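You operate a simulated robot arm through the tools that you are given. There is no shell and no other tool.

You run a simulated robot arm. Do the job below in one go: nothing can be reset, and whatever is moved stays where it is left.

## Task
Strap the emptier LOW cylinder into the white cradle and connect it.
Fine: screw the fill connector home once the strap is shut; all valves stay shut. Set down upright: what you pick out.

It is judged by the outcome, as a careful person would: the job done as asked, and still so three seconds after it is handed in. It fails if anything else is knocked over, pushed out of place, dropped, spilled or broken.

## Robot
A 7-joint arm with a two-finger parallel gripper, fixed in place. Base frame: the origin is on the floor under the middle of its stand, x ahead of it, y to its left, z up. Lengths are in m, angles in rad, forces in N, time in s.
It reaches about 1.479 m from its shoulder. Its first joint turns from -2.897 to 2.897 rad. Payload 4.4 kg.
The tool frame sits at the grasp point between the pads (the TCP): z along the fingers, y along the line on which they close. The tips reach 0.023 m beyond it. The gripper opens to 0.094 m. The fingers are 0.038 m wide and 0.01 m thick; the gripper's body (0.054 by 0.096 m) begins 0.039 m behind the TCP.
Orientation is that of the tool frame in the base frame, as a unit quaternion [x, y, z, w]. With the fingers straight down and closing along the base's y, the tool's x points along the base's -x, its y along +y and its z along -z.

## Interface
- The arm moves only by the tool move_arm. Its argument "rows" is text: rows parted by semicolons, each of 7 numbers parted by spaces: the turn, a rotation vector about the tool's x, y, z in rad, then the shift along the tool's x, y, z in m, then the opening, from 0 (shut) to 1 (fully open). In form: rx ry rz tx ty tz grip; .... A call has 1 to 20 rows; each row shifts and turns the commanded pose from where the row before left it, along the tool's axes as they then stand. A row lasts 0.2 s, in which the tool goes at most 0.05 m and 0.15 rad; a call with a longer step from one row to the next is refused whole, and so is a gripper value outside its range. A pose out of reach is approached as far as the arm can. The call stops where the force on the tool passes 90 N (or 10 N more than at its start, if that is more) or the arm is blocked; 0.2 s more then pass. The fingers move at their own pace (about 0.072 m/s each) and stop on an object; they squeeze with about 26 N. The grip force told is the motor's: it shows also when the fingers shut on nothing. Time passes only in rows, and 0.2 s behind the last, so rows that do not move let the fingers close. It gives the time, the measured TCP pose, the force on the tool (base axes), the opening and the grip force at its end, in the units of the frame above (readings bear some noise), with the torque about the TCP (base axes, N m) and any sound that the robot's microphone picked up.
- Cameras (640 x 400 px; columns grow to the right, rows downward): "scene" is fixed at [0.2221, -0.501, 1.6302]; the picture's right is [0.81, -0.58, 0.00], its down [-0.40, -0.55, -0.73] and it looks along [0.43, 0.60, -0.68] (base axes); focal length 317 px, centre (320, 200). "wrist" rides on the gripper at [0.086, 0.016, -0.074] in the tool frame; the picture's right is [-0.18, 0.98, 0.00], its down [-0.58, -0.11, -0.81] and it looks along [-0.79, -0.15, 0.59] (tool axes); focal length 243 px, centre (320, 200). There is no depth. A picture from a camera that has moved, and an enlarged one, comes with that camera's place and axes in the base frame and with its lens.
- camera(camera): a new picture of that camera. It takes no simulated time.
- enlarge(camera, box): a new picture of the part [left, top, right, bottom] of that camera's present view, enlarged. It takes no simulated time.
- close_job(): hands the job in; it is judged then, once.

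Nothing tells you positions but the pictures and the camera data. Unless the task says otherwise, let go and move clear before handing in.

The tools are called after "Call:" as name(argument=value, ...) on one line, values as JSON. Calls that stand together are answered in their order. move_arm: Moves the arm, as the interface text tells. Its arguments: {"type":"object","properties":{"rows":{"type":"string"}},"required":["rows"]} The other tools are called the same way: camera (camera) takes a picture; enlarge (camera, box) takes an enlarged picture of a part of a camera's view; close_job () hands the job in.

At the start:

```text
time_s: 0.0
tool_pos: [0.5912, 0.1263, 1.1984]
orientation: [0.0, 1.0, 0.0, 0.0]
force: [0.2, -0.5, -0.5]
wrist_torque: [-0.01, 0.0, 0.03]
finger_gap: 0.094
gripper_force: 0.1
```

scene: 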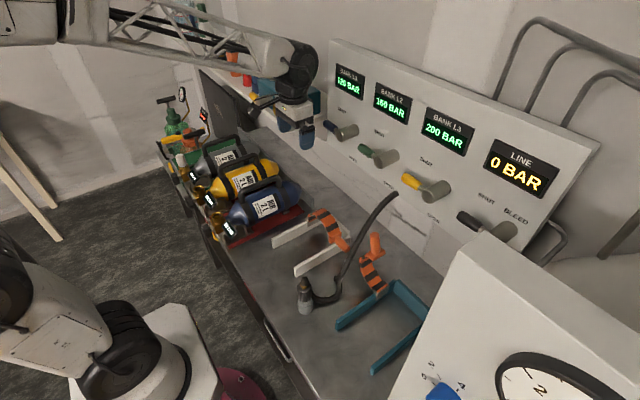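
wrist: 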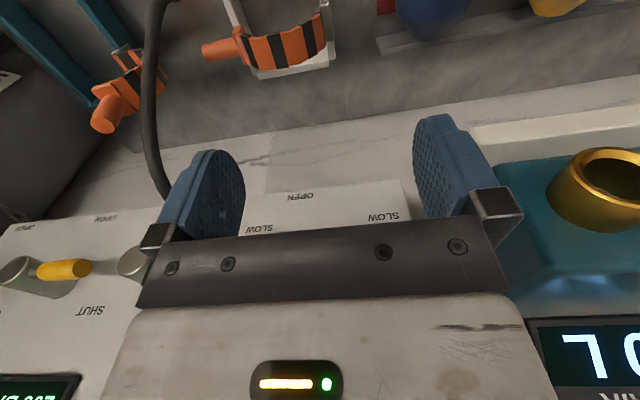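

I see a bench with several cylinders in a rack on the left, a white cradle and a teal cradle with orange straps, and a hose with a connector. I'll look closer before moving anything.

Call:
enlarge(camera="scene", box=[140, 80, 320, 250])

Call:
enlarge(camera="scene", box=[240, 170, 440, 380])

Call:
enlarge(camera="scene", box=[320, 40, 600, 260])

Call:
enlarge(camera="scene", box=[190, 160, 310, 250])

```text
2.35 times, centred on (230, 165) of scene
camera zoom: at [0.2221, -0.501, 1.6302], right [0.81, -0.58, 0.0], down [-0.4, -0.55, -0.73], along [0.43, 0.6, -0.68], focal length 745 px, centre (532, 282)
```

zoom: 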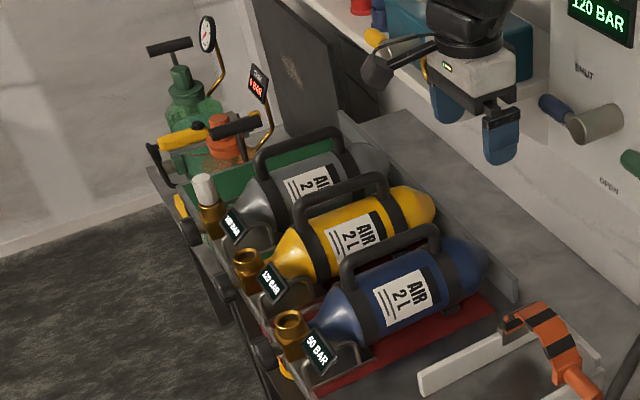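

```text
1.90 times, centred on (340, 275) of scene
camera zoom: at [0.2221, -0.501, 1.6302], right [0.81, -0.58, 0.0], down [-0.4, -0.55, -0.73], along [0.43, 0.6, -0.68], focal length 603 px, centre (282, 57)
```

zoom: 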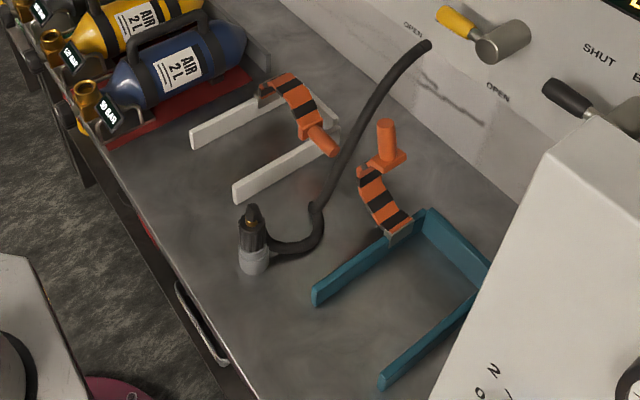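

```text
1.82 times, centred on (460, 150) of scene
camera zoom: at [0.2221, -0.501, 1.6302], right [0.81, -0.58, 0.0], down [-0.4, -0.55, -0.73], along [0.43, 0.6, -0.68], focal length 576 px, centre (66, 291)
```

zoom: 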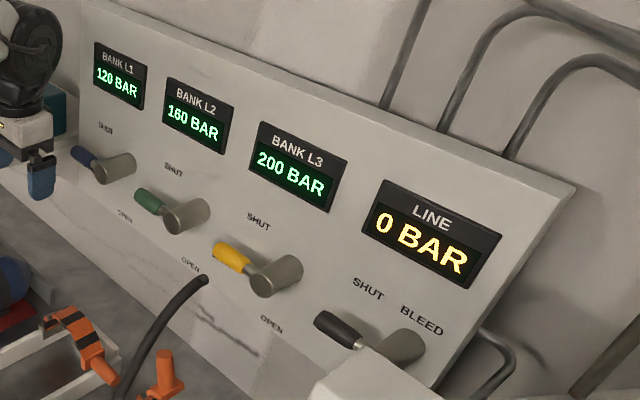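

```text
4.44 times, centred on (250, 205) of scene
camera zoom: at [0.2221, -0.501, 1.6302], right [0.81, -0.58, 0.0], down [-0.4, -0.55, -0.73], along [0.43, 0.6, -0.68], focal length 1407 px, centre (631, 178)
```

zoom: 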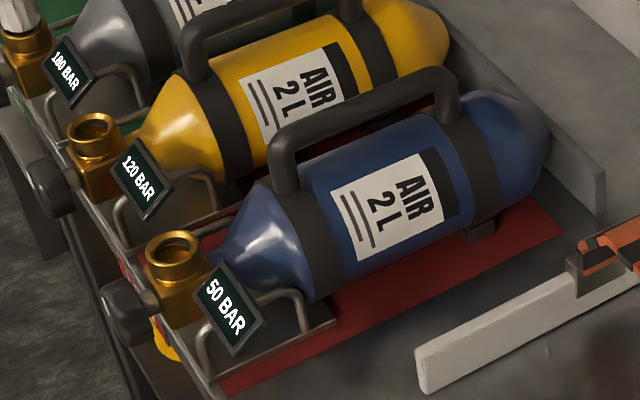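

The blue cylinder reads 50 BAR and the yellow one 120 BAR; both appear to lie on red matting. The grey one, at 180, is on green. I'll raise the wrist and tilt it down to view the bench from above.

Call:
move_arm(rows="0 0.125 0 0.03 0 -0.03 1; 0 0.125 0 0.03 0 -0.03 1; 0 0.125 0 0.03 0 -0.03 1; 0 0.125 0 0.03 0 -0.03 1; 0 0 0 0.0 0.0 -0.04 1; 0 0 0 0.0 0.0 0 1")

Call:
camera(camera="wrist")

Call:
camera(camera="scene")

```text
time_s: 1.4
tool_pos: [0.5161, 0.1262, 1.374]
orientation: [0.0, 0.969, 0.0, -0.249]
force: [0.7, 0.6, 0.4]
wrist_torque: [-0.01, 0.01, -0.02]
finger_gap: 0.094
gripper_force: 0.1
```

```text
taken
camera wrist: at [0.476, 0.1423, 1.4802], right [0.16, 0.98, -0.09], down [0.9, -0.11, 0.43], along [0.41, -0.15, -0.9], focal length 243 px, centre (320, 200)
```

wrist: 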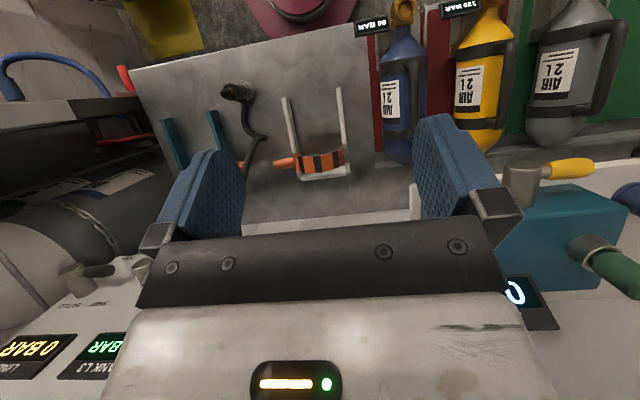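

```text
taken
```

scene: 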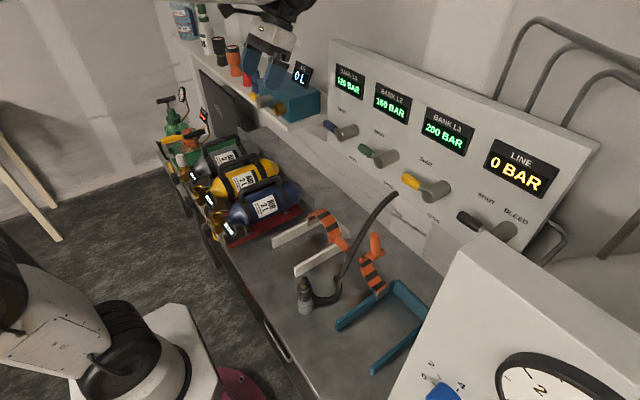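

I now have an overhead view with the cylinders and cradles in the upper part of the picture. I'll zoom in on those parts.

Call:
enlarge(camera="wrist", box=[350, 0, 640, 180])

Call:
enlarge(camera="wrist", box=[140, 40, 380, 200])

Call:
enlarge(camera="scene", box=[270, 195, 400, 280])

```text
2.21 times, centred on (495, 90) of wrist
camera zoom: at [0.476, 0.1423, 1.4802], right [0.16, 0.98, -0.09], down [0.9, -0.11, 0.43], along [0.41, -0.15, -0.9], focal length 535 px, centre (-66, 443)
```

zoom: 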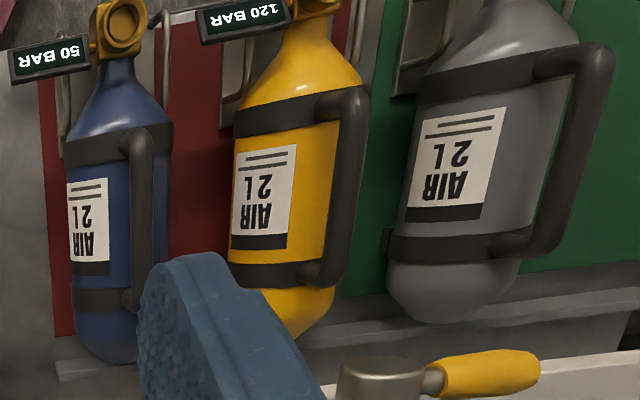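

```text
2.50 times, centred on (260, 120) of wrist
camera zoom: at [0.476, 0.1423, 1.4802], right [0.16, 0.98, -0.09], down [0.9, -0.11, 0.43], along [0.41, -0.15, -0.9], focal length 606 px, centre (470, 400)
```

zoom: 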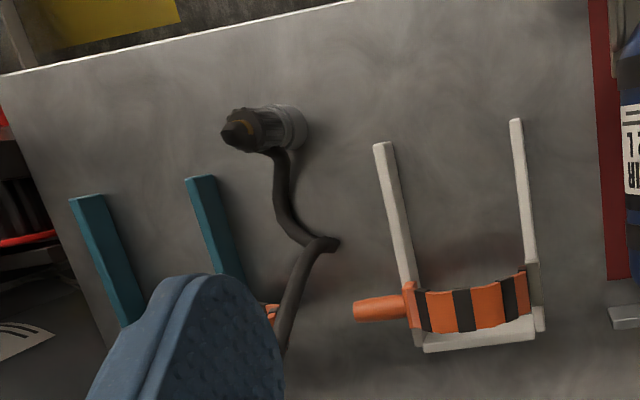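

```text
4.71 times, centred on (335, 238) of scene
camera zoom: at [0.2221, -0.501, 1.6302], right [0.81, -0.58, 0.0], down [-0.4, -0.55, -0.73], along [0.43, 0.6, -0.68], focal length 1490 px, centre (249, 24)
```

zoom: 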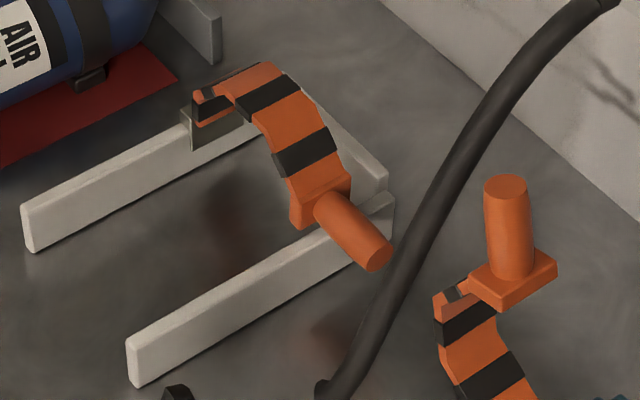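

Triangulating gives a bench top at about z=0.79 and white cradle rails at y≈0.0 and 0.13. The white strap looks closed, with its knob near (0.637, -0.03, 0.875). The blue cylinder's handle runs along x at y≈0.274, z≈0.95. Next I'll check for labels and look at the connector.

Call:
enlarge(camera="scene", box=[150, 80, 250, 145])

Call:
enlarge(camera="scene", box=[160, 150, 260, 250])

Call:
enlarge(camera="scene", box=[280, 260, 350, 330])

Call:
enlarge(camera="scene", box=[330, 220, 440, 300])

Call:
enlarge(camera="wrist", box=[340, 0, 460, 80])

Call:
enlarge(camera="wrist", box=[200, 70, 300, 150])

```text
6.15 times, centred on (200, 112) of scene
camera zoom: at [0.2221, -0.501, 1.6302], right [0.81, -0.58, 0.0], down [-0.4, -0.55, -0.73], along [0.43, 0.6, -0.68], focal length 1949 px, centre (1058, 738)
```

zoom: 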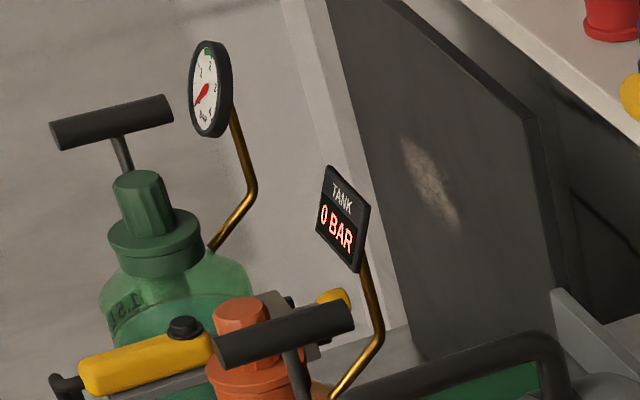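

```text
4.00 times, centred on (210, 200) of scene
camera zoom: at [0.2221, -0.501, 1.6302], right [0.81, -0.58, 0.0], down [-0.4, -0.55, -0.73], along [0.43, 0.6, -0.68], focal length 1267 px, centre (760, 200)
```

zoom: 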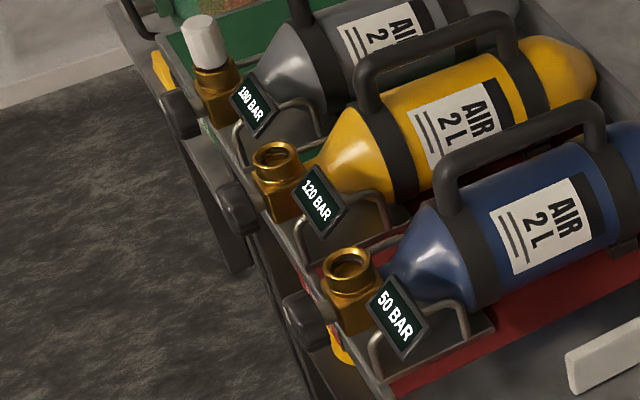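

```text
5.71 times, centred on (315, 295) of scene
camera zoom: at [0.2221, -0.501, 1.6302], right [0.81, -0.58, 0.0], down [-0.4, -0.55, -0.73], along [0.43, 0.6, -0.68], focal length 1809 px, centre (349, -343)
```

zoom: 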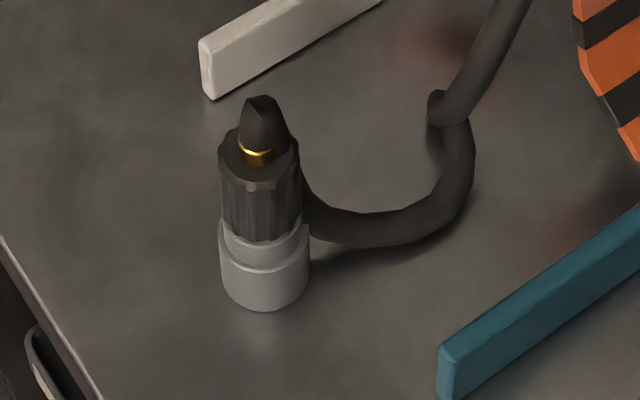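

```text
5.00 times, centred on (385, 260) of scene
camera zoom: at [0.2221, -0.501, 1.6302], right [0.81, -0.58, 0.0], down [-0.4, -0.55, -0.73], along [0.43, 0.6, -0.68], focal length 1583 px, centre (-5, -100)
```

zoom: 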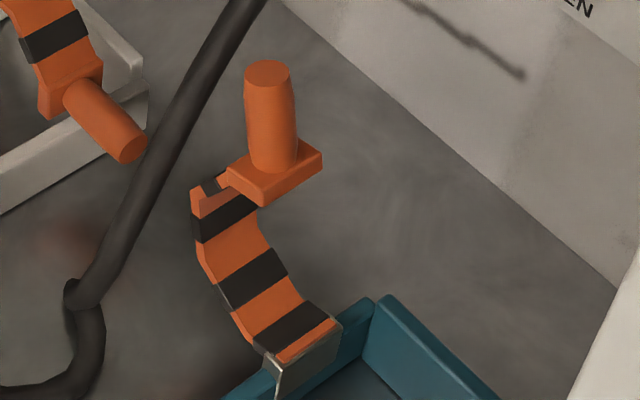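

```text
5.00 times, centred on (400, 40) of wrist
camera zoom: at [0.476, 0.1423, 1.4802], right [0.16, 0.98, -0.09], down [0.9, -0.11, 0.43], along [0.41, -0.15, -0.9], focal length 1213 px, centre (-80, 1000)
```

zoom: 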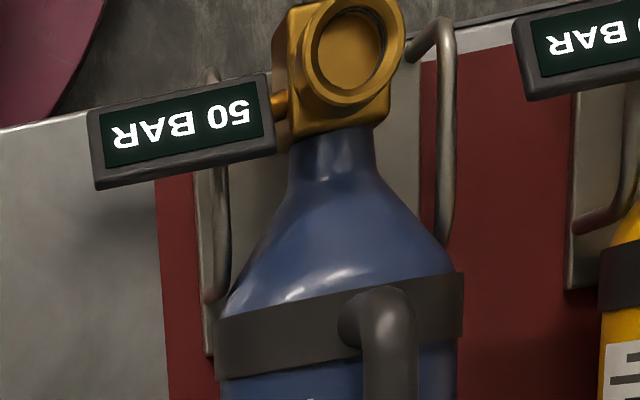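

```text
5.00 times, centred on (250, 110) of wrist
camera zoom: at [0.476, 0.1423, 1.4802], right [0.16, 0.98, -0.09], down [0.9, -0.11, 0.43], along [0.41, -0.15, -0.9], focal length 1213 px, centre (670, 650)
```

zoom: 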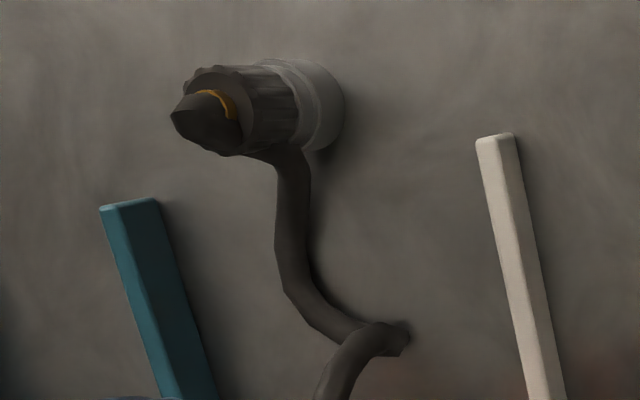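

The blue cylinder at 50 BAR is the emptier one on the red mat. The white strap is currently latched across its cradle, so I'll open it first. I'll square the gripper up, turn it so the fingers close along x, and hover above the knob.

Call:
move_arm(rows="0 -0.125 0 0 0 0 1; 0 -0.125 0 0 0 0 1; 0 -0.125 0 0 0 0 1; 0 -0.125 0 0 0 0 1; 0 0 0.1428 0 0 0 1; 0 0 0.1428 0 0 0 1; 0 0 0.1428 0 0 0 1; 0 0 0.1428 0 0 0 1; 0 0 0.1428 0 0 0 1; 0 0 0.1428 0 0 0 1; 0 0 0.1428 0 0 0 1; 0 0 0.1428 0 0 0 1; 0 0 0.1428 0 0 0 1; 0 0 0.1428 0 0 0 1; 0 0 0.1428 0 0 0 1; 0 0 0 -0.03 0.03 0 1; 0 0 0 -0.03 0.03 0 1; 0 0 0 -0.03 0.03 0 1; 0 0 0 -0.03 0.03 0 1; 0 0 0 0 0 0.03 1")

Call:
camera(camera="wrist")

Call:
camera(camera="scene")

```text
time_s: 5.6
tool_pos: [0.6349, 0.0054, 1.3437]
orientation: [0.707, 0.707, 0.0, 0.0]
force: [0.8, 0.3, 0.4]
wrist_torque: [-0.01, -0.04, -0.01]
finger_gap: 0.0942
gripper_force: 0.0
```

```text
taken
camera wrist: at [0.6526, 0.0916, 1.4173], right [0.98, -0.18, 0.0], down [-0.11, -0.58, 0.81], along [-0.15, -0.79, -0.59], focal length 243 px, centre (320, 200)
```

wrist: 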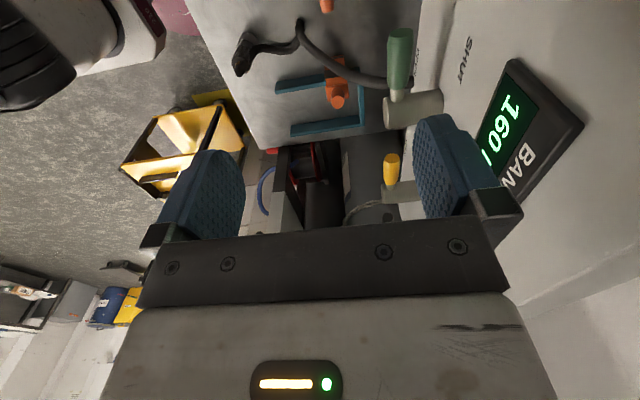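

```text
taken
```

scene: 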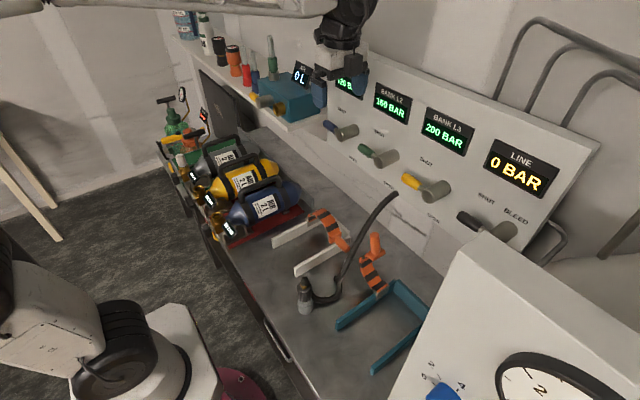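

The panel levers stick out to about x≈0.70 at z≈1.18, so I'll keep the gripper tilted back from them. I'm tilting 45°, fingers pointing forward and down, to take the knob from the front, and hovering short of it first.

Call:
move_arm(rows="-0.1309 0 0 0 0 0 1; -0.1309 0 0 0 0 0 1; -0.1309 0 0 0 0 0 1; -0.1309 0 0 0 0 0 1; -0.1309 0 0 0 0 0 1; -0.1309 0 0 0 0 0 1; 0 0 0 -0.006 -0.0413 0.0204 0.6; 0 0 0 -0.006 -0.0413 0.0204 0.6; 0 0 0 -0.006 -0.0413 0.0204 0.6; 0 0 0 -0.006 -0.0413 0.0204 0.6; 0 0 0 -0.006 -0.0413 0.0204 0.6; 0 0 0 -0.006 -0.0413 0.0204 0.6; 0 0 0 -0.006 -0.0413 0.0204 0.6; 0 0 0 -0.006 -0.0413 0.0204 0.6; 0 0 0 0 0 0 0.6")

Call:
camera(camera="wrist")

Call:
camera(camera="scene")

```text
time_s: 8.8
tool_pos: [0.5173, -0.0422, 0.9928]
orientation: [0.653, 0.654, 0.27, 0.27]
force: [1.0, 0.3, 0.4]
wrist_torque: [0.0, 0.0, -0.01]
finger_gap: 0.0564
gripper_force: 0.1
```

```text
taken
camera wrist: at [0.4761, 0.0436, 1.0569], right [0.69, -0.18, 0.7], down [-0.65, -0.58, 0.49], along [0.31, -0.79, -0.52], focal length 243 px, centre (320, 200)
```

wrist: 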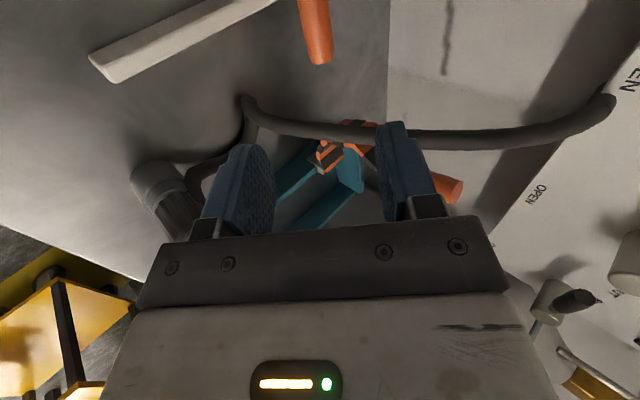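

```text
taken
```

scene: 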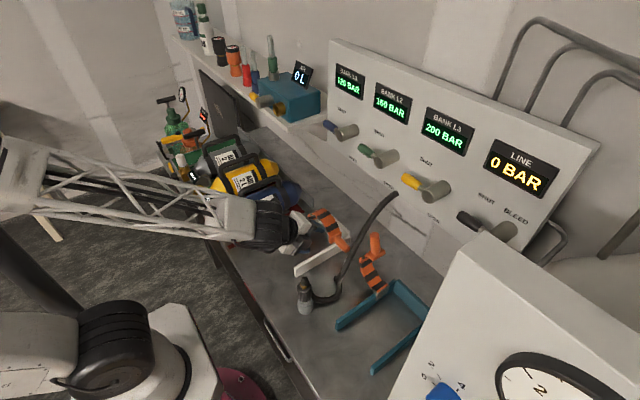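

The knob's end is in view at the top of the picture, at roughly (0.63, -0.061, 0.875). I'll enlarge it to refine the position before gripping.

Call:
enlarge(camera="wrist", box=[260, 0, 380, 80])

Call:
enlarge(camera="scene", box=[300, 200, 370, 250])

```text
5.00 times, centred on (320, 40) of wrist
camera zoom: at [0.4761, 0.0436, 1.0569], right [0.69, -0.18, 0.7], down [-0.65, -0.58, 0.49], along [0.31, -0.79, -0.52], focal length 1213 px, centre (320, 1000)
```

zoom: 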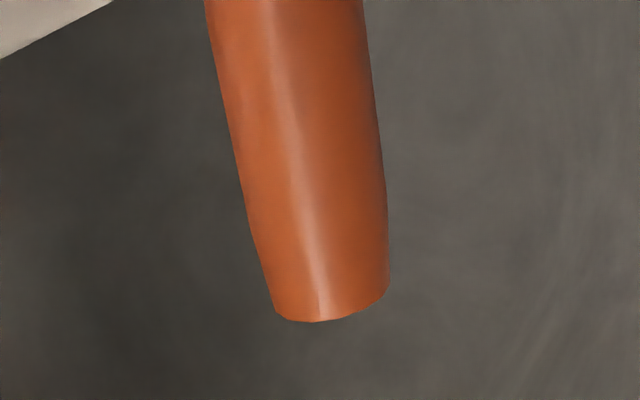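

```text
8.00 times, centred on (335, 225) of scene
camera zoom: at [0.2221, -0.501, 1.6302], right [0.81, -0.58, 0.0], down [-0.4, -0.55, -0.73], along [0.43, 0.6, -0.68], focal length 2533 px, centre (200, 0)
```

zoom: 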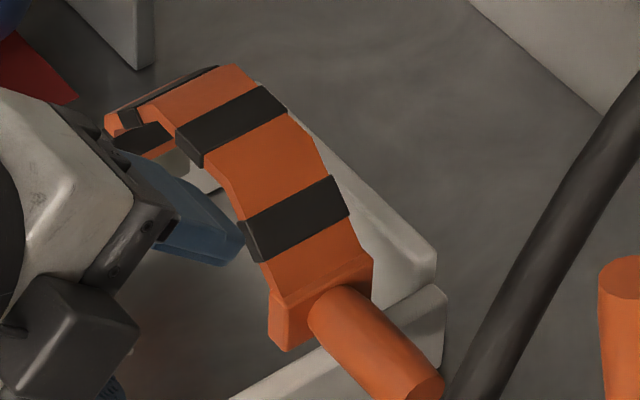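

The refined knob axis is at x≈0.638, z≈0.874, with its end at y≈-0.063. I'll advance along the finger direction to just short of it and check.

Call:
move_arm(rows="0 0 0 0 0.0003 0.03 0.6; 0 0 0 0.001 0.0003 0.03 0.6; 0 0 0 0 0.0003 0.03 0.6; 0 0 0 0 0.0003 0.03 0.6; 0 0 0 0 0 0 0.6")

Call:
camera(camera="wrist")

Call:
enlarge(camera="scene", box=[270, 180, 390, 270])

```text
time_s: 10.0
tool_pos: [0.6041, -0.0409, 0.9099]
orientation: [0.653, 0.654, 0.271, 0.27]
force: [0.1, -0.2, 0.1]
wrist_torque: [0.0, 0.02, 0.0]
finger_gap: 0.0568
gripper_force: 0.0
```

```text
taken
camera wrist: at [0.5634, 0.0451, 0.9735], right [0.69, -0.18, 0.7], down [-0.65, -0.58, 0.49], along [0.31, -0.79, -0.52], focal length 243 px, centre (320, 200)
```

wrist: 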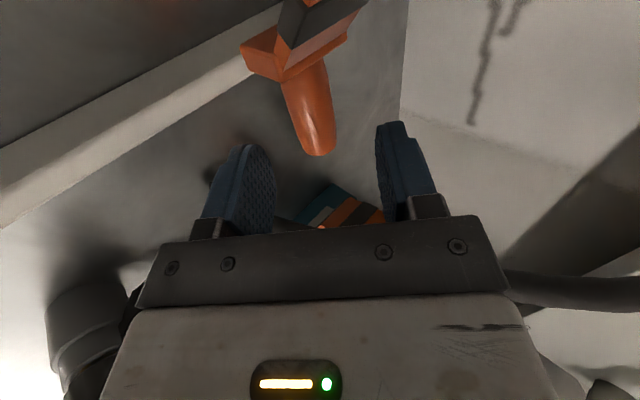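

```text
4.44 times, centred on (330, 225) of scene
camera zoom: at [0.2221, -0.501, 1.6302], right [0.81, -0.58, 0.0], down [-0.4, -0.55, -0.73], along [0.43, 0.6, -0.68], focal length 1407 px, centre (276, 89)
```

zoom: 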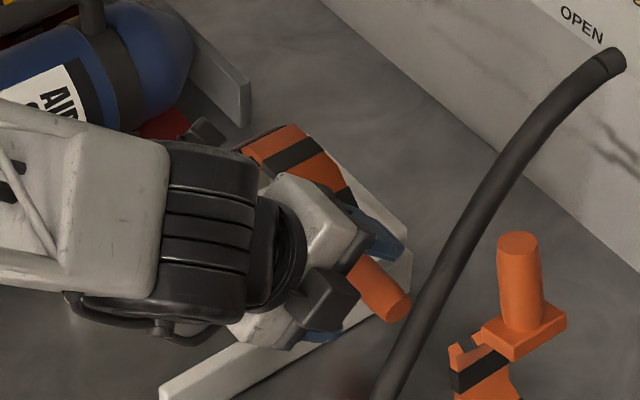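

The knob sits centred between the fingers. I'll advance the last 5 cm and close on it.

Call:
move_arm(rows="0 0 0 0 0 0.025 0.6; 0 0 0 0 0 0.024 0.6; 0 0 0 0 0 0 0; 0 0 0 0 0 0 0; 0 0 0 0 0 0 0")

Call:
camera(camera="wrist")

```text
time_s: 11.2
tool_pos: [0.6382, -0.0401, 0.8741]
orientation: [0.653, 0.654, 0.27, 0.27]
force: [-10.7, 3.7, -13.1]
wrist_torque: [-1.69, -0.09, 0.05]
finger_gap: 0.0252
gripper_force: 44.9
```

```text
taken
camera wrist: at [0.5971, 0.0454, 0.9373], right [0.7, -0.18, 0.69], down [-0.65, -0.58, 0.49], along [0.31, -0.79, -0.52], focal length 243 px, centre (320, 200)
```

wrist: 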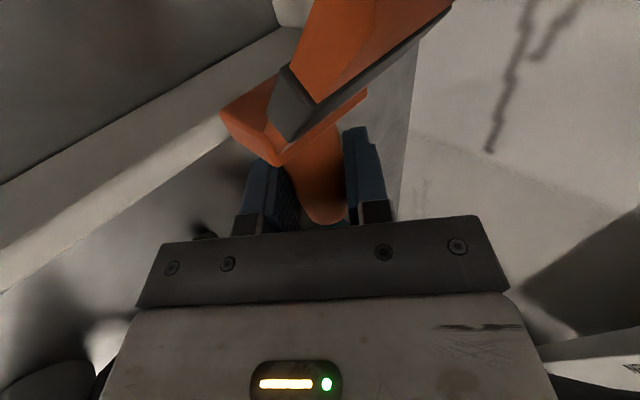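

The knob is gripped, with a gap of 25 mm. I'll start lifting the strap along its hinge arc in small steps, watching the force for a latch.

Call:
move_arm(rows="0 0 0 0.0066 0.0164 -0.0164 0; 0 0 -0.099 0 0 0 0; 0 0 0 0.0082 0.01645 -0.01555 0; 0 0 -0.101 0 0 0 0; 0 0 0 0 0 0 0")

Call:
camera(camera="wrist")

Call:
enlarge(camera="scene", box=[270, 180, 390, 270])

```text
time_s: 12.4
tool_pos: [0.6384, -0.0252, 0.9211]
orientation: [0.584, 0.715, 0.243, 0.297]
force: [8.9, 0.5, 0.5]
wrist_torque: [0.07, 0.75, 1.69]
finger_gap: 0.0263
gripper_force: 45.2
```

```text
taken
camera wrist: at [0.5849, 0.063, 0.9724], right [0.71, 0.02, 0.71], down [-0.56, -0.59, 0.58], along [0.43, -0.81, -0.41], focal length 243 px, centre (320, 200)
```

wrist: 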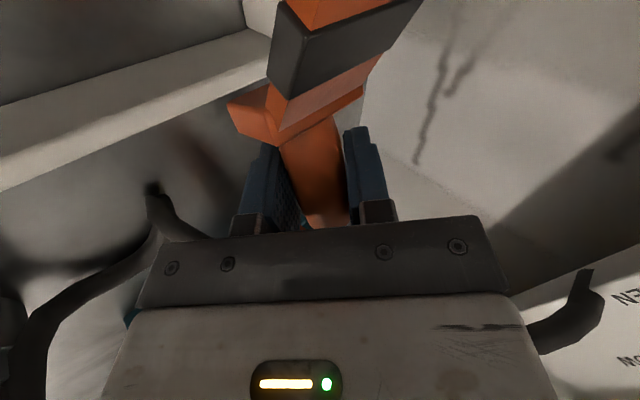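

```text
4.44 times, centred on (330, 225) of scene
camera zoom: at [0.2221, -0.501, 1.6302], right [0.81, -0.58, 0.0], down [-0.4, -0.55, -0.73], along [0.43, 0.6, -0.68], focal length 1407 px, centre (276, 89)
```

zoom: 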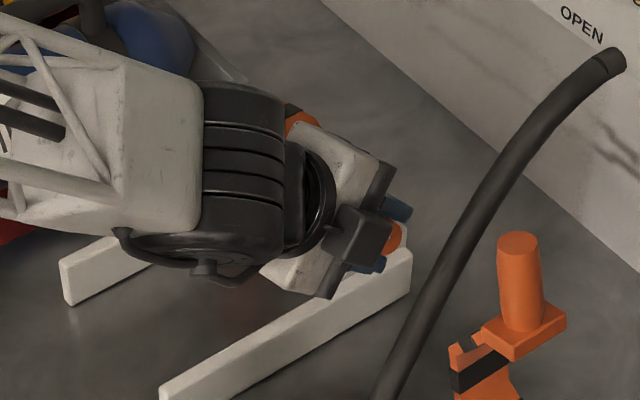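

The strap lifts freely. I'll continue along the arc.

Call:
move_arm(rows="0 0 0 0.00967 0.01675 -0.0145 0; 0 0 -0.105 0 0 0 0; 0 0 0 0.01088 0.01706 -0.0130 0; 0 0 -0.111 0 0 0 0; 0 0 0 0.01174 0.01771 -0.01145 0; 0 0 -0.119 0 0 0 0; 0 0 0 0.01237 0.01835 -0.00947 0; 0 0 -0.130 0 0 0 0; 0 0 0 0 0 0 0")

Call:
camera(camera="wrist")

Call:
camera(camera="scene")

```text
time_s: 14.4
tool_pos: [0.638, 0.0411, 0.9903]
orientation: [0.404, 0.831, 0.168, 0.344]
force: [6.9, -6.4, 3.5]
wrist_torque: [-0.7, 1.43, 0.96]
finger_gap: 0.0282
gripper_force: 44.9
```

```text
taken
camera wrist: at [0.5575, 0.1197, 1.0132], right [0.63, 0.46, 0.63], down [-0.38, -0.52, 0.76], along [0.68, -0.71, -0.15], focal length 243 px, centre (320, 200)
```

wrist: 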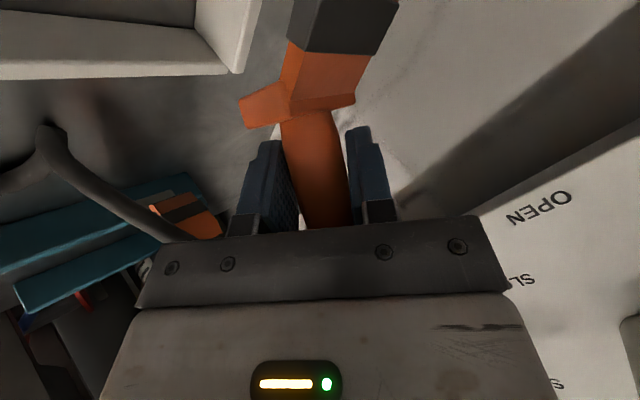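

```text
taken
```

scene: 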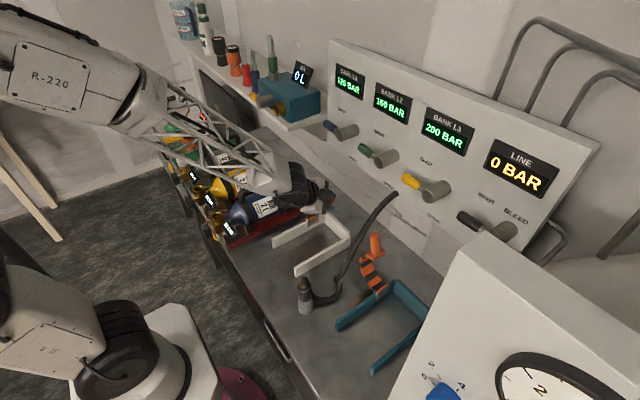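

Call:
move_arm(rows="0 0 0 0.01244 0.0193 -0.0075 0; 0 0 -0.143 0 0 0 0; 0 0 0 0.0057 0.0102 -0.0029 0; 0 0 -0.077 0 0 0 0; 0 0 0 0.0055 0.0105 -0.0024 0; 0 0 -0.081 0 0 0 0; 0 0 0 0.00525 0.0107 -0.0018 0; 0 0 -0.085 0 0 0 0; 0 0 0 0.00486 0.0109 -0.0012 0; 0 0 -0.088 0 0 0 0; 0 0 0 0 0 0 0")

Call:
camera(camera="wrist")

Call:
enlarge(camera="scene", box=[200, 140, 400, 280])

```text
time_s: 16.8
tool_pos: [0.6375, 0.1105, 1.0104]
orientation: [0.198, 0.903, 0.081, 0.373]
force: [-2.8, -6.7, -9.8]
wrist_torque: [-1.33, 1.1, 0.31]
finger_gap: 0.0298
gripper_force: 44.9
```

```text
taken
camera wrist: at [0.5354, 0.1607, 1.0125], right [0.41, 0.82, 0.41], down [-0.23, -0.34, 0.91], along [0.88, -0.47, 0.05], focal length 243 px, centre (320, 200)
```

wrist: 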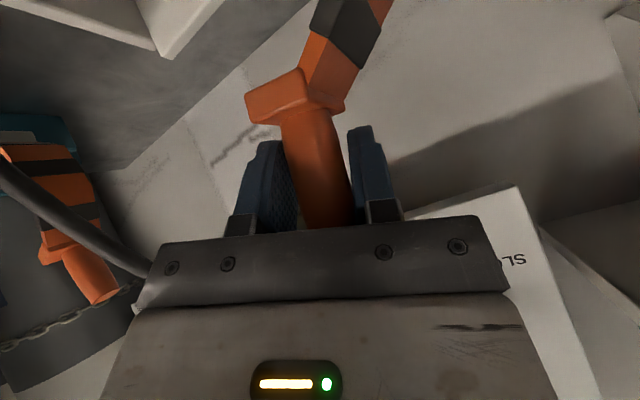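

```text
2.86 times, centred on (300, 210) of scene
camera zoom: at [0.2221, -0.501, 1.6302], right [0.81, -0.58, 0.0], down [-0.4, -0.55, -0.73], along [0.43, 0.6, -0.68], focal length 905 px, centre (377, 171)
```

zoom: 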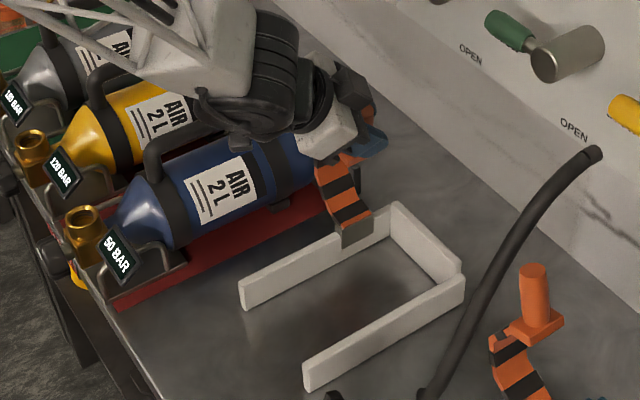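

Call:
move_arm(rows="0 0 0 0.0046 0.0112 -0.0006 0; 0 0 -0.0925 0 0 0 0; 0 0 0 0.0040 0.0113 0 0; 0 0 -0.094 0 0 0 0; 0 0 0 0.0035 0.0116 0.0006 0; 0 0 -0.097 0 0 0 0; 0 0 0 0.0029 0.0116 0.0012 0; 0 0 -0.07 0 0 0 0; 0 0 0 0 0 0 0")

Call:
camera(camera="wrist")

Call:
enlarge(camera="scene", box=[200, 140, 400, 280])

```text
time_s: 18.8
tool_pos: [0.6383, 0.1584, 1.0104]
orientation: [0.035, 0.924, 0.015, 0.382]
force: [-3.6, -9.6, -3.2]
wrist_torque: [-1.48, 0.27, 0.0]
finger_gap: 0.0315
gripper_force: 45.1
```

```text
taken
camera wrist: at [0.5259, 0.1807, 1.002], right [0.18, 0.97, 0.18], down [-0.17, -0.15, 0.97], along [0.97, -0.21, 0.13], focal length 243 px, centre (320, 200)
```

wrist: 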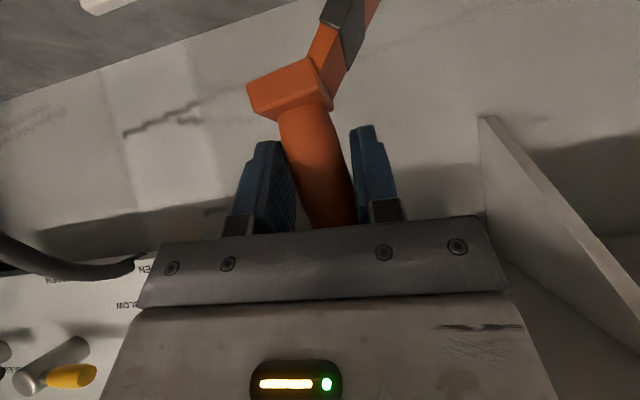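

```text
2.86 times, centred on (300, 210) of scene
camera zoom: at [0.2221, -0.501, 1.6302], right [0.81, -0.58, 0.0], down [-0.4, -0.55, -0.73], along [0.43, 0.6, -0.68], focal length 905 px, centre (377, 171)
```

zoom: 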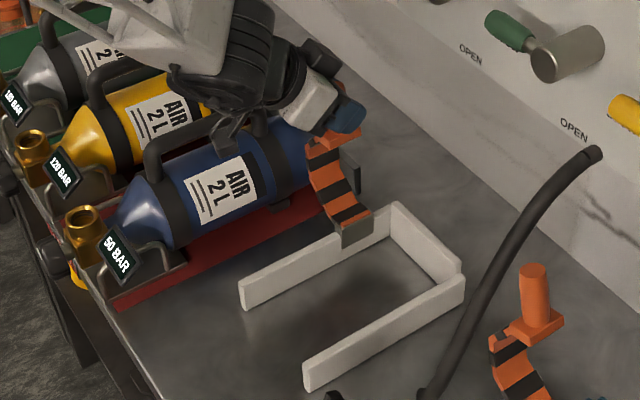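

Call:
move_arm(rows="0 0 0 0.0012 0.0100 0.0012 0; 0 0 0 0.0018 0.0100 0.0018 0; 0 0 0 0 0 0 0")

Call:
camera(camera="wrist")

Call:
enlarge(camera="scene", box=[270, 160, 400, 280])

```text
time_s: 19.6
tool_pos: [0.6396, 0.1787, 1.0061]
orientation: [0.036, 0.924, 0.015, 0.381]
force: [-26.9, -16.5, -5.8]
wrist_torque: [-2.07, 0.25, -0.09]
finger_gap: 0.0366
gripper_force: 44.9
```

```text
taken
camera wrist: at [0.5262, 0.2008, 0.9982], right [0.18, 0.97, 0.18], down [-0.16, -0.15, 0.97], along [0.97, -0.21, 0.13], focal length 243 px, centre (320, 200)
```

wrist: 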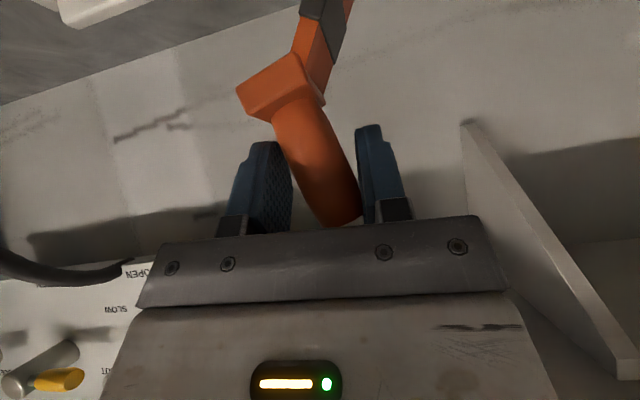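

```text
3.33 times, centred on (335, 220) of scene
camera zoom: at [0.2221, -0.501, 1.6302], right [0.81, -0.58, 0.0], down [-0.4, -0.55, -0.73], along [0.43, 0.6, -0.68], focal length 1056 px, centre (270, 133)
```

zoom: 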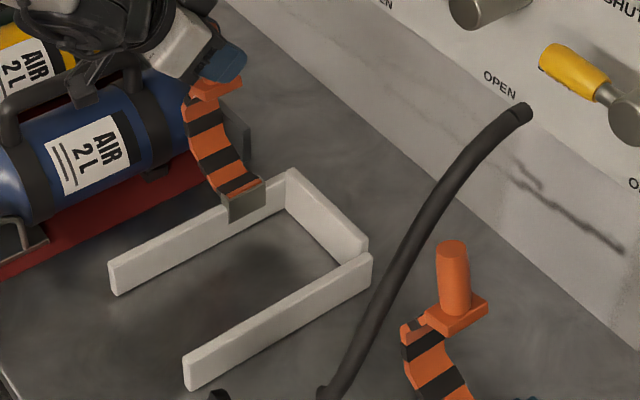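

The strap is past vertical and I feel light resistance. I'll back off a little and release it, so I don't press toward the blue cylinder.

Call:
move_arm(rows="0 0 0 -0.001 -0.010 -0.001 0; 0 0 0 0 0 0 0; 0 0 0 0 0 0 0.3; 0 0 0 0 0 0 0.6; 0 0 0 0 0 0 0.6; 0 0 0 0 0 0 0.6")

Call:
camera(camera="wrist")

Call:
enlarge(camera="scene", box=[240, 160, 370, 280])

```text
time_s: 21.0
tool_pos: [0.6396, 0.1686, 1.0068]
orientation: [0.036, 0.923, 0.016, 0.382]
force: [-0.8, 0.6, -0.7]
wrist_torque: [-0.02, 0.01, 0.01]
finger_gap: 0.0565
gripper_force: 0.0
```

```text
taken
camera wrist: at [0.527, 0.1908, 0.9998], right [0.18, 0.97, 0.18], down [-0.17, -0.15, 0.97], along [0.97, -0.21, 0.13], focal length 243 px, centre (320, 200)
```

wrist: 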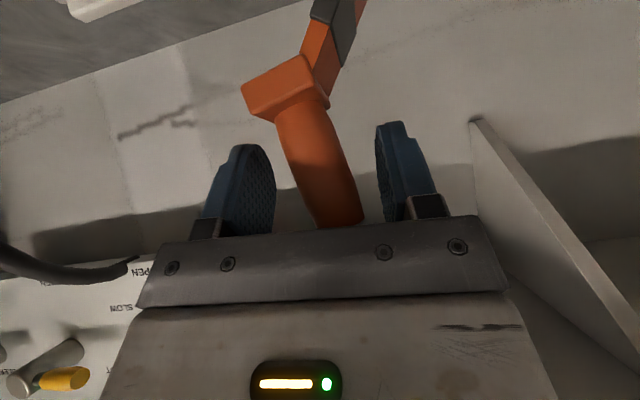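

```text
3.33 times, centred on (305, 220) of scene
camera zoom: at [0.2221, -0.501, 1.6302], right [0.81, -0.58, 0.0], down [-0.4, -0.55, -0.73], along [0.43, 0.6, -0.68], focal length 1056 px, centre (370, 133)
```

zoom: 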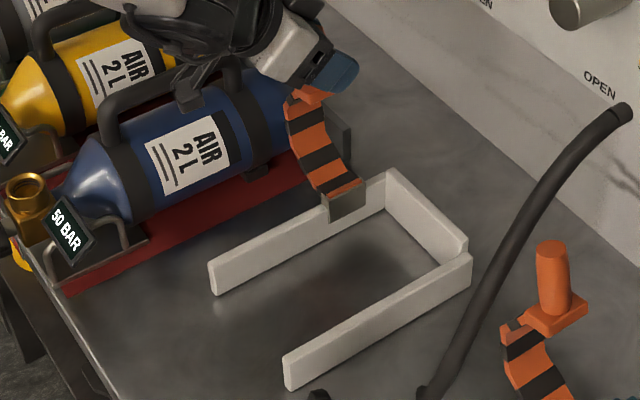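

The strap stays open after release. I'll back the gripper straight out and check the strap's resting angle.

Call:
move_arm(rows="0 0 0 0 0 -0.03 0.7; 0 0 0 0 0 -0.04 0.7; 0 0 0 0 0 -0.04 0.7; 0 0 0 0 0 -0.04 0.7; 0 0 0 0 0 -0.04 0.7; 0 0 0 0 0 0 0.7")

Call:
camera(camera="wrist")

Call:
enlarge(camera="scene", box=[240, 160, 370, 280])

```text
time_s: 22.4
tool_pos: [0.5038, 0.1676, 1.1415]
orientation: [0.036, 0.923, 0.015, 0.382]
force: [-0.3, -1.1, 0.1]
wrist_torque: [0.01, 0.0, -0.02]
finger_gap: 0.066
gripper_force: 0.1
```

```text
taken
camera wrist: at [0.3913, 0.1903, 1.1341], right [0.18, 0.97, 0.18], down [-0.17, -0.15, 0.97], along [0.97, -0.21, 0.13], focal length 243 px, centre (320, 200)
```

wrist: 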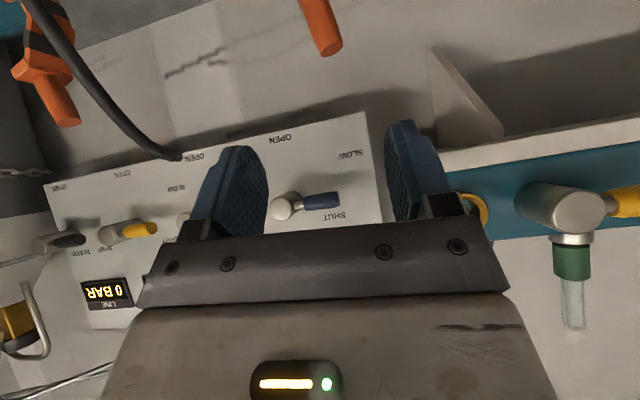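

```text
3.33 times, centred on (305, 220) of scene
camera zoom: at [0.2221, -0.501, 1.6302], right [0.81, -0.58, 0.0], down [-0.4, -0.55, -0.73], along [0.43, 0.6, -0.68], focal length 1056 px, centre (370, 133)
```

zoom: 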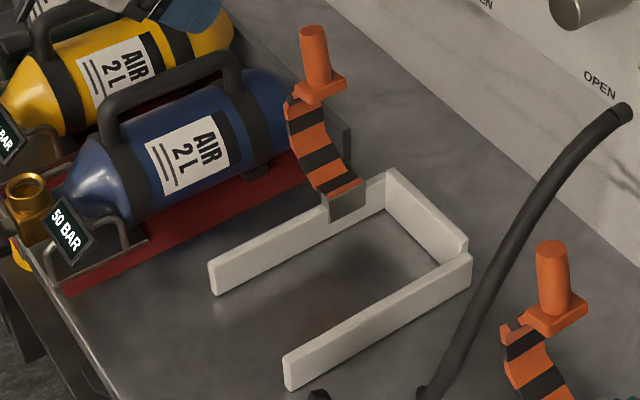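

The white strap now stands open like the teal one. Next I'll square the gripper up vertically, fingers closing along y, and hover over the blue cylinder's handle.

Call:
move_arm(rows="0 0 -0.0783 0 0 0 1; 0 0.1309 0 0 0 0 1; 0 0.1309 0 0 0 0 1; 0 0.1309 0 0 0 0 1; 0 0.1309 0 0 0 0 1; 0 0.1309 0 0 0 0 1; 0 0.1309 0 0 0 0 1; 0 0 0 -0.01 0.035 0.01 1; 0 0 0 -0.01 0.035 0.01 1; 0 0 0 -0.01 0.036 0.01 1; 0 0 0 0 0 0 1")

Call:
camera(camera="wrist")

Call:
camera(camera="scene")

```text
time_s: 24.8
tool_pos: [0.5434, 0.2753, 1.1286]
orientation: [0.0, 0.974, 0.0, 0.228]
force: [0.3, 0.0, -0.3]
wrist_torque: [-0.01, -0.01, -0.03]
finger_gap: 0.0941
gripper_force: 0.1
out of reach, approached as far as the arm can: row 4, 5, 6, 7
```

```text
taken
camera wrist: at [0.434, 0.2906, 1.1564], right [0.16, 0.98, 0.08], down [0.16, -0.11, 0.98], along [0.97, -0.15, -0.18], focal length 243 px, centre (320, 200)
```

wrist: 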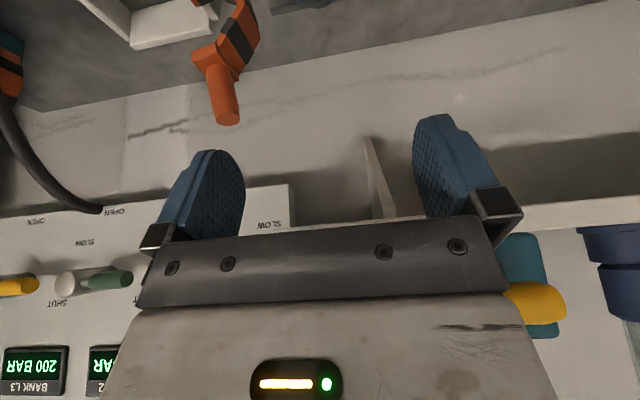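

```text
taken
```

scene: 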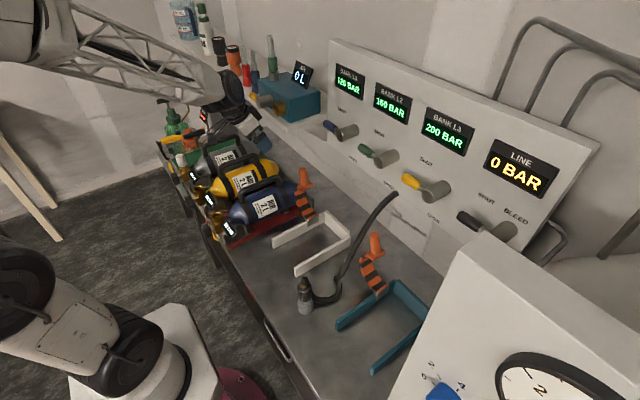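

The arm hit a limit partway through untilting. I'll move up and out to where vertical worked earlier, straighten there, then come down over the handle.

Call:
move_arm(rows="0 0 0 0 0 -0.04 1; 0 0 0 0 0 -0.04 1; 0 0 0 -0.04 0 -0.02 1; 0 0.1 0 0 0 0 1; 0 0.1 0 0 0 0 1; 0 0.1 0 0 0 0 1; 0 0.1 0 0 0 0 1; 0 0.06 0 0 0 0 1; 0 0 0 0 0 0 1")

Call:
camera(camera="scene")

Call:
camera(camera="wrist")

```text
time_s: 26.8
tool_pos: [0.5368, 0.274, 1.2354]
orientation: [0.0, 0.979, 0.0, 0.202]
force: [-0.1, -0.2, -0.1]
wrist_torque: [-0.03, 0.01, 0.0]
finger_gap: 0.0938
gripper_force: 0.1
out of reach, approached as far as the arm can: row 4, 5, 6, 7, 8
```

```text
taken
```

scene: 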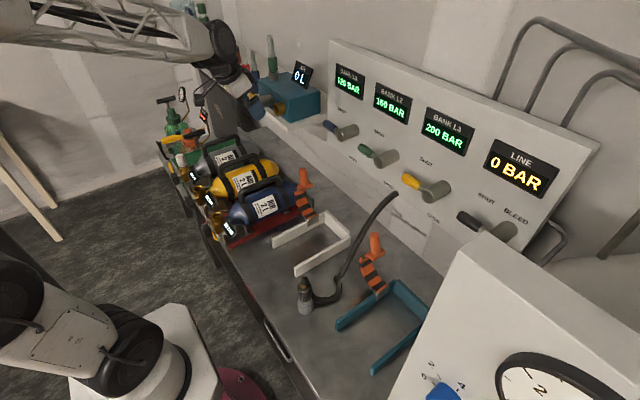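

```text
taken
camera wrist: at [0.4276, 0.2902, 1.2691], right [0.17, 0.98, 0.07], down [0.21, -0.11, 0.97], along [0.96, -0.15, -0.23], focal length 243 px, centre (320, 200)
```

wrist: 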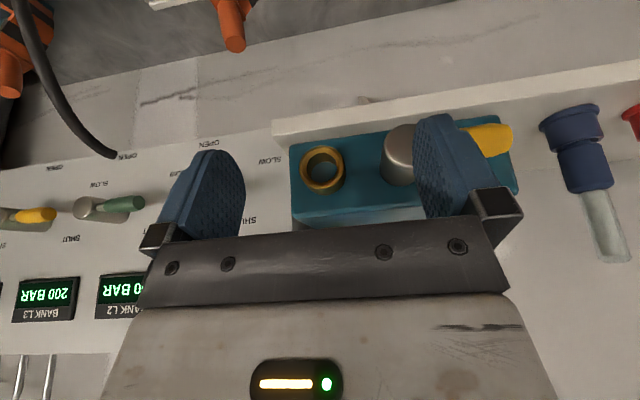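

The wrist seems to have wound into a joint limit along the path I took. I'll reverse the orientation path: roll by +90°, untilt, then roll back.

Call:
move_arm(rows="0 0 0.1428 0 0 0 1; 0 0 0.1428 0 0 0 1; 0 0 0.1428 0 0 0 1; 0 0 0.1428 0 0 0 1; 0 0 0.1428 0 0 0 1; 0 0 0.1428 0 0 0 1; 0 0 0.1428 0 0 0 1; 0 0 0.1428 0 0 0 1; 0 0 0.1428 0 0 0 1; 0 0 0.1428 0 0 0 1; 0 0 0.1428 0 0 0 1; 0.1 0 0 0 0 0 1; 0.1 0 0 0 0 0 1; 0.1 0 0 0 0 0 1; 0.1 0 0 0 0 0 1; 0 0 0 0 0 0 1")

Call:
camera(camera="scene")

```text
time_s: 30.2
tool_pos: [0.5355, 0.2753, 1.2354]
orientation: [0.692, 0.693, 0.143, 0.144]
force: [0.7, -0.1, -1.2]
wrist_torque: [-0.02, -0.02, 0.0]
finger_gap: 0.0941
gripper_force: 0.0
out of reach, approached as far as the arm can: row 12, 13, 14, 15
```

```text
taken
```

scene: 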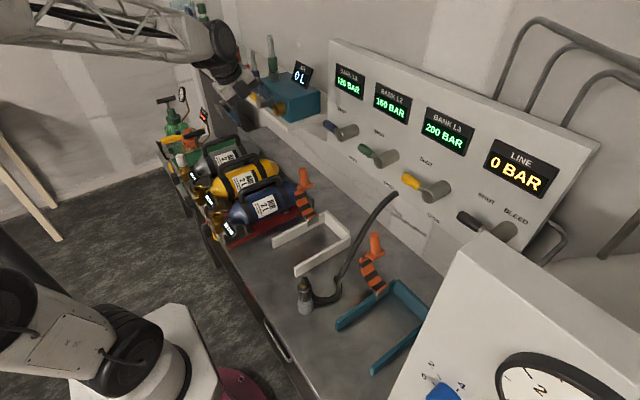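

The limit doesn't depend on roll, so the elbow posture must have drifted. I'll go back to the earlier known-good spot above the cradle and straighten there.

Call:
move_arm(rows="0 0 0 -0.0386 0.0192 -0.0086 1; 0 0 0 -0.0386 0.0192 -0.0086 1; 0 0 0 -0.0386 0.0192 -0.0086 1; 0 0 0 -0.0386 0.0192 -0.0086 1; 0 0 0 -0.0386 0.0192 -0.0086 1; 0 0 0 -0.0386 0.0192 -0.0086 1; 0 0 0 -0.0386 0.0192 -0.0086 1; 0.1 0 0 0 0 0 1; 0.1 0 0 0 0 0 1; 0.1 0 0 0 0 0 1; 0.1 0 0 0 0 0 1; 0 0 0 0 0 0 1")

Call:
camera(camera="scene")

```text
time_s: 32.8
tool_pos: [0.5401, 0.251, 1.2447]
orientation: [0.692, 0.691, 0.142, 0.152]
force: [-0.2, 0.1, 0.7]
wrist_torque: [0.03, -0.03, 0.04]
finger_gap: 0.0941
gripper_force: 0.1
out of reach, approached as far as the arm can: row 1, 2, 3, 4, 5, 6, 7, 8, 9, 10, 11
```

```text
taken
```

scene: 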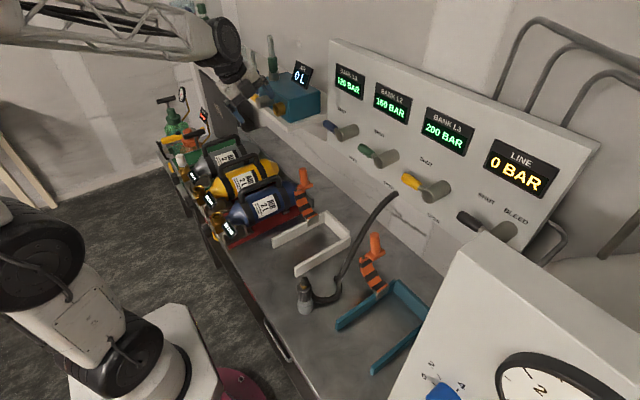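

A joint is sitting at its limit. I'll tilt back the other way to free it, then retrace toward the earlier hover.

Call:
move_arm(rows="-0.1 0 0 0 0 0 1; -0.1 0 0 0 0 0 1; -0.1 0 0 0 0 0 1; -0.08 0 0 0 0 0 1; 0 0 0 -0.04 0 0 1; 0 0 0 -0.04 0 0 1; 0 0 0 -0.04 0 0 1; 0 0 0 -0.04 0 0 1; 0 0 0 -0.04 0 0 1; 0 0 0 -0.04 0 0 1; 0 0 0 0 0 0 1")

Call:
camera(camera="scene")

```text
time_s: 35.2
tool_pos: [0.5376, 0.0509, 1.2481]
orientation: [0.651, 0.652, 0.271, 0.278]
force: [0.6, 0.7, -0.5]
wrist_torque: [-0.03, 0.02, 0.02]
finger_gap: 0.0942
gripper_force: 0.0
out of reach, approached as far as the arm can: row 10
```

```text
taken
```

scene: 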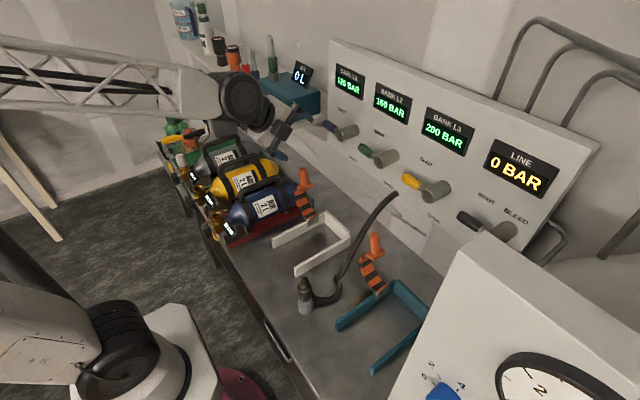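

I'm partly stuck moving toward -y in this posture. I'll roll back to zero roll and test movement there, to see whether the last joint is what limits.

Call:
move_arm(rows="0 0 -0.1428 0 0 0 1; 0 0 -0.1428 0 0 0 1; 0 0 -0.1428 0 0 0 1; 0 0 -0.1428 0 0 0 1; 0 0 -0.1428 0 0 0 1; 0 0 -0.1428 0 0 0 1; 0 0 -0.1428 0 0 0 1; 0 0 -0.1428 0 0 0 1; 0 0 -0.1428 0 0 0 1; 0 0 -0.1428 0 0 0 1; 0 0 -0.1428 0 0 0 1; 0 0 0 0 -0.04 0 1; 0 0 0 0 -0.04 0 1; 0 0 0 0 -0.04 0 1; 0 0 0 0 0 0 1")

Call:
camera(camera="scene")

```text
time_s: 38.4
tool_pos: [0.5373, 0.0503, 1.2462]
orientation: [0.0, 0.921, -0.006, 0.388]
force: [-0.2, -0.3, 0.0]
wrist_torque: [0.01, 0.04, 0.0]
finger_gap: 0.094
gripper_force: 0.1
out of reach, approached as far as the arm can: row 12, 13, 14
```

```text
taken
```

scene: 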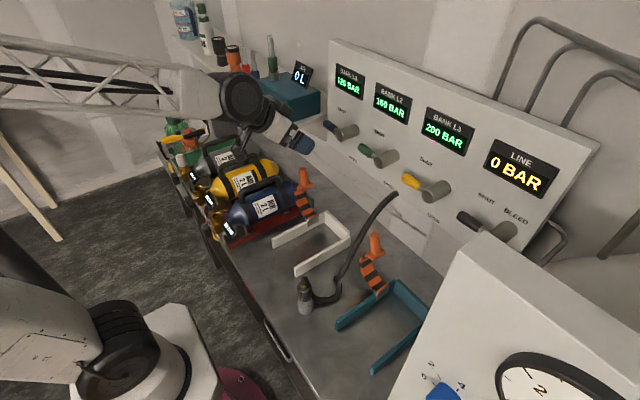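

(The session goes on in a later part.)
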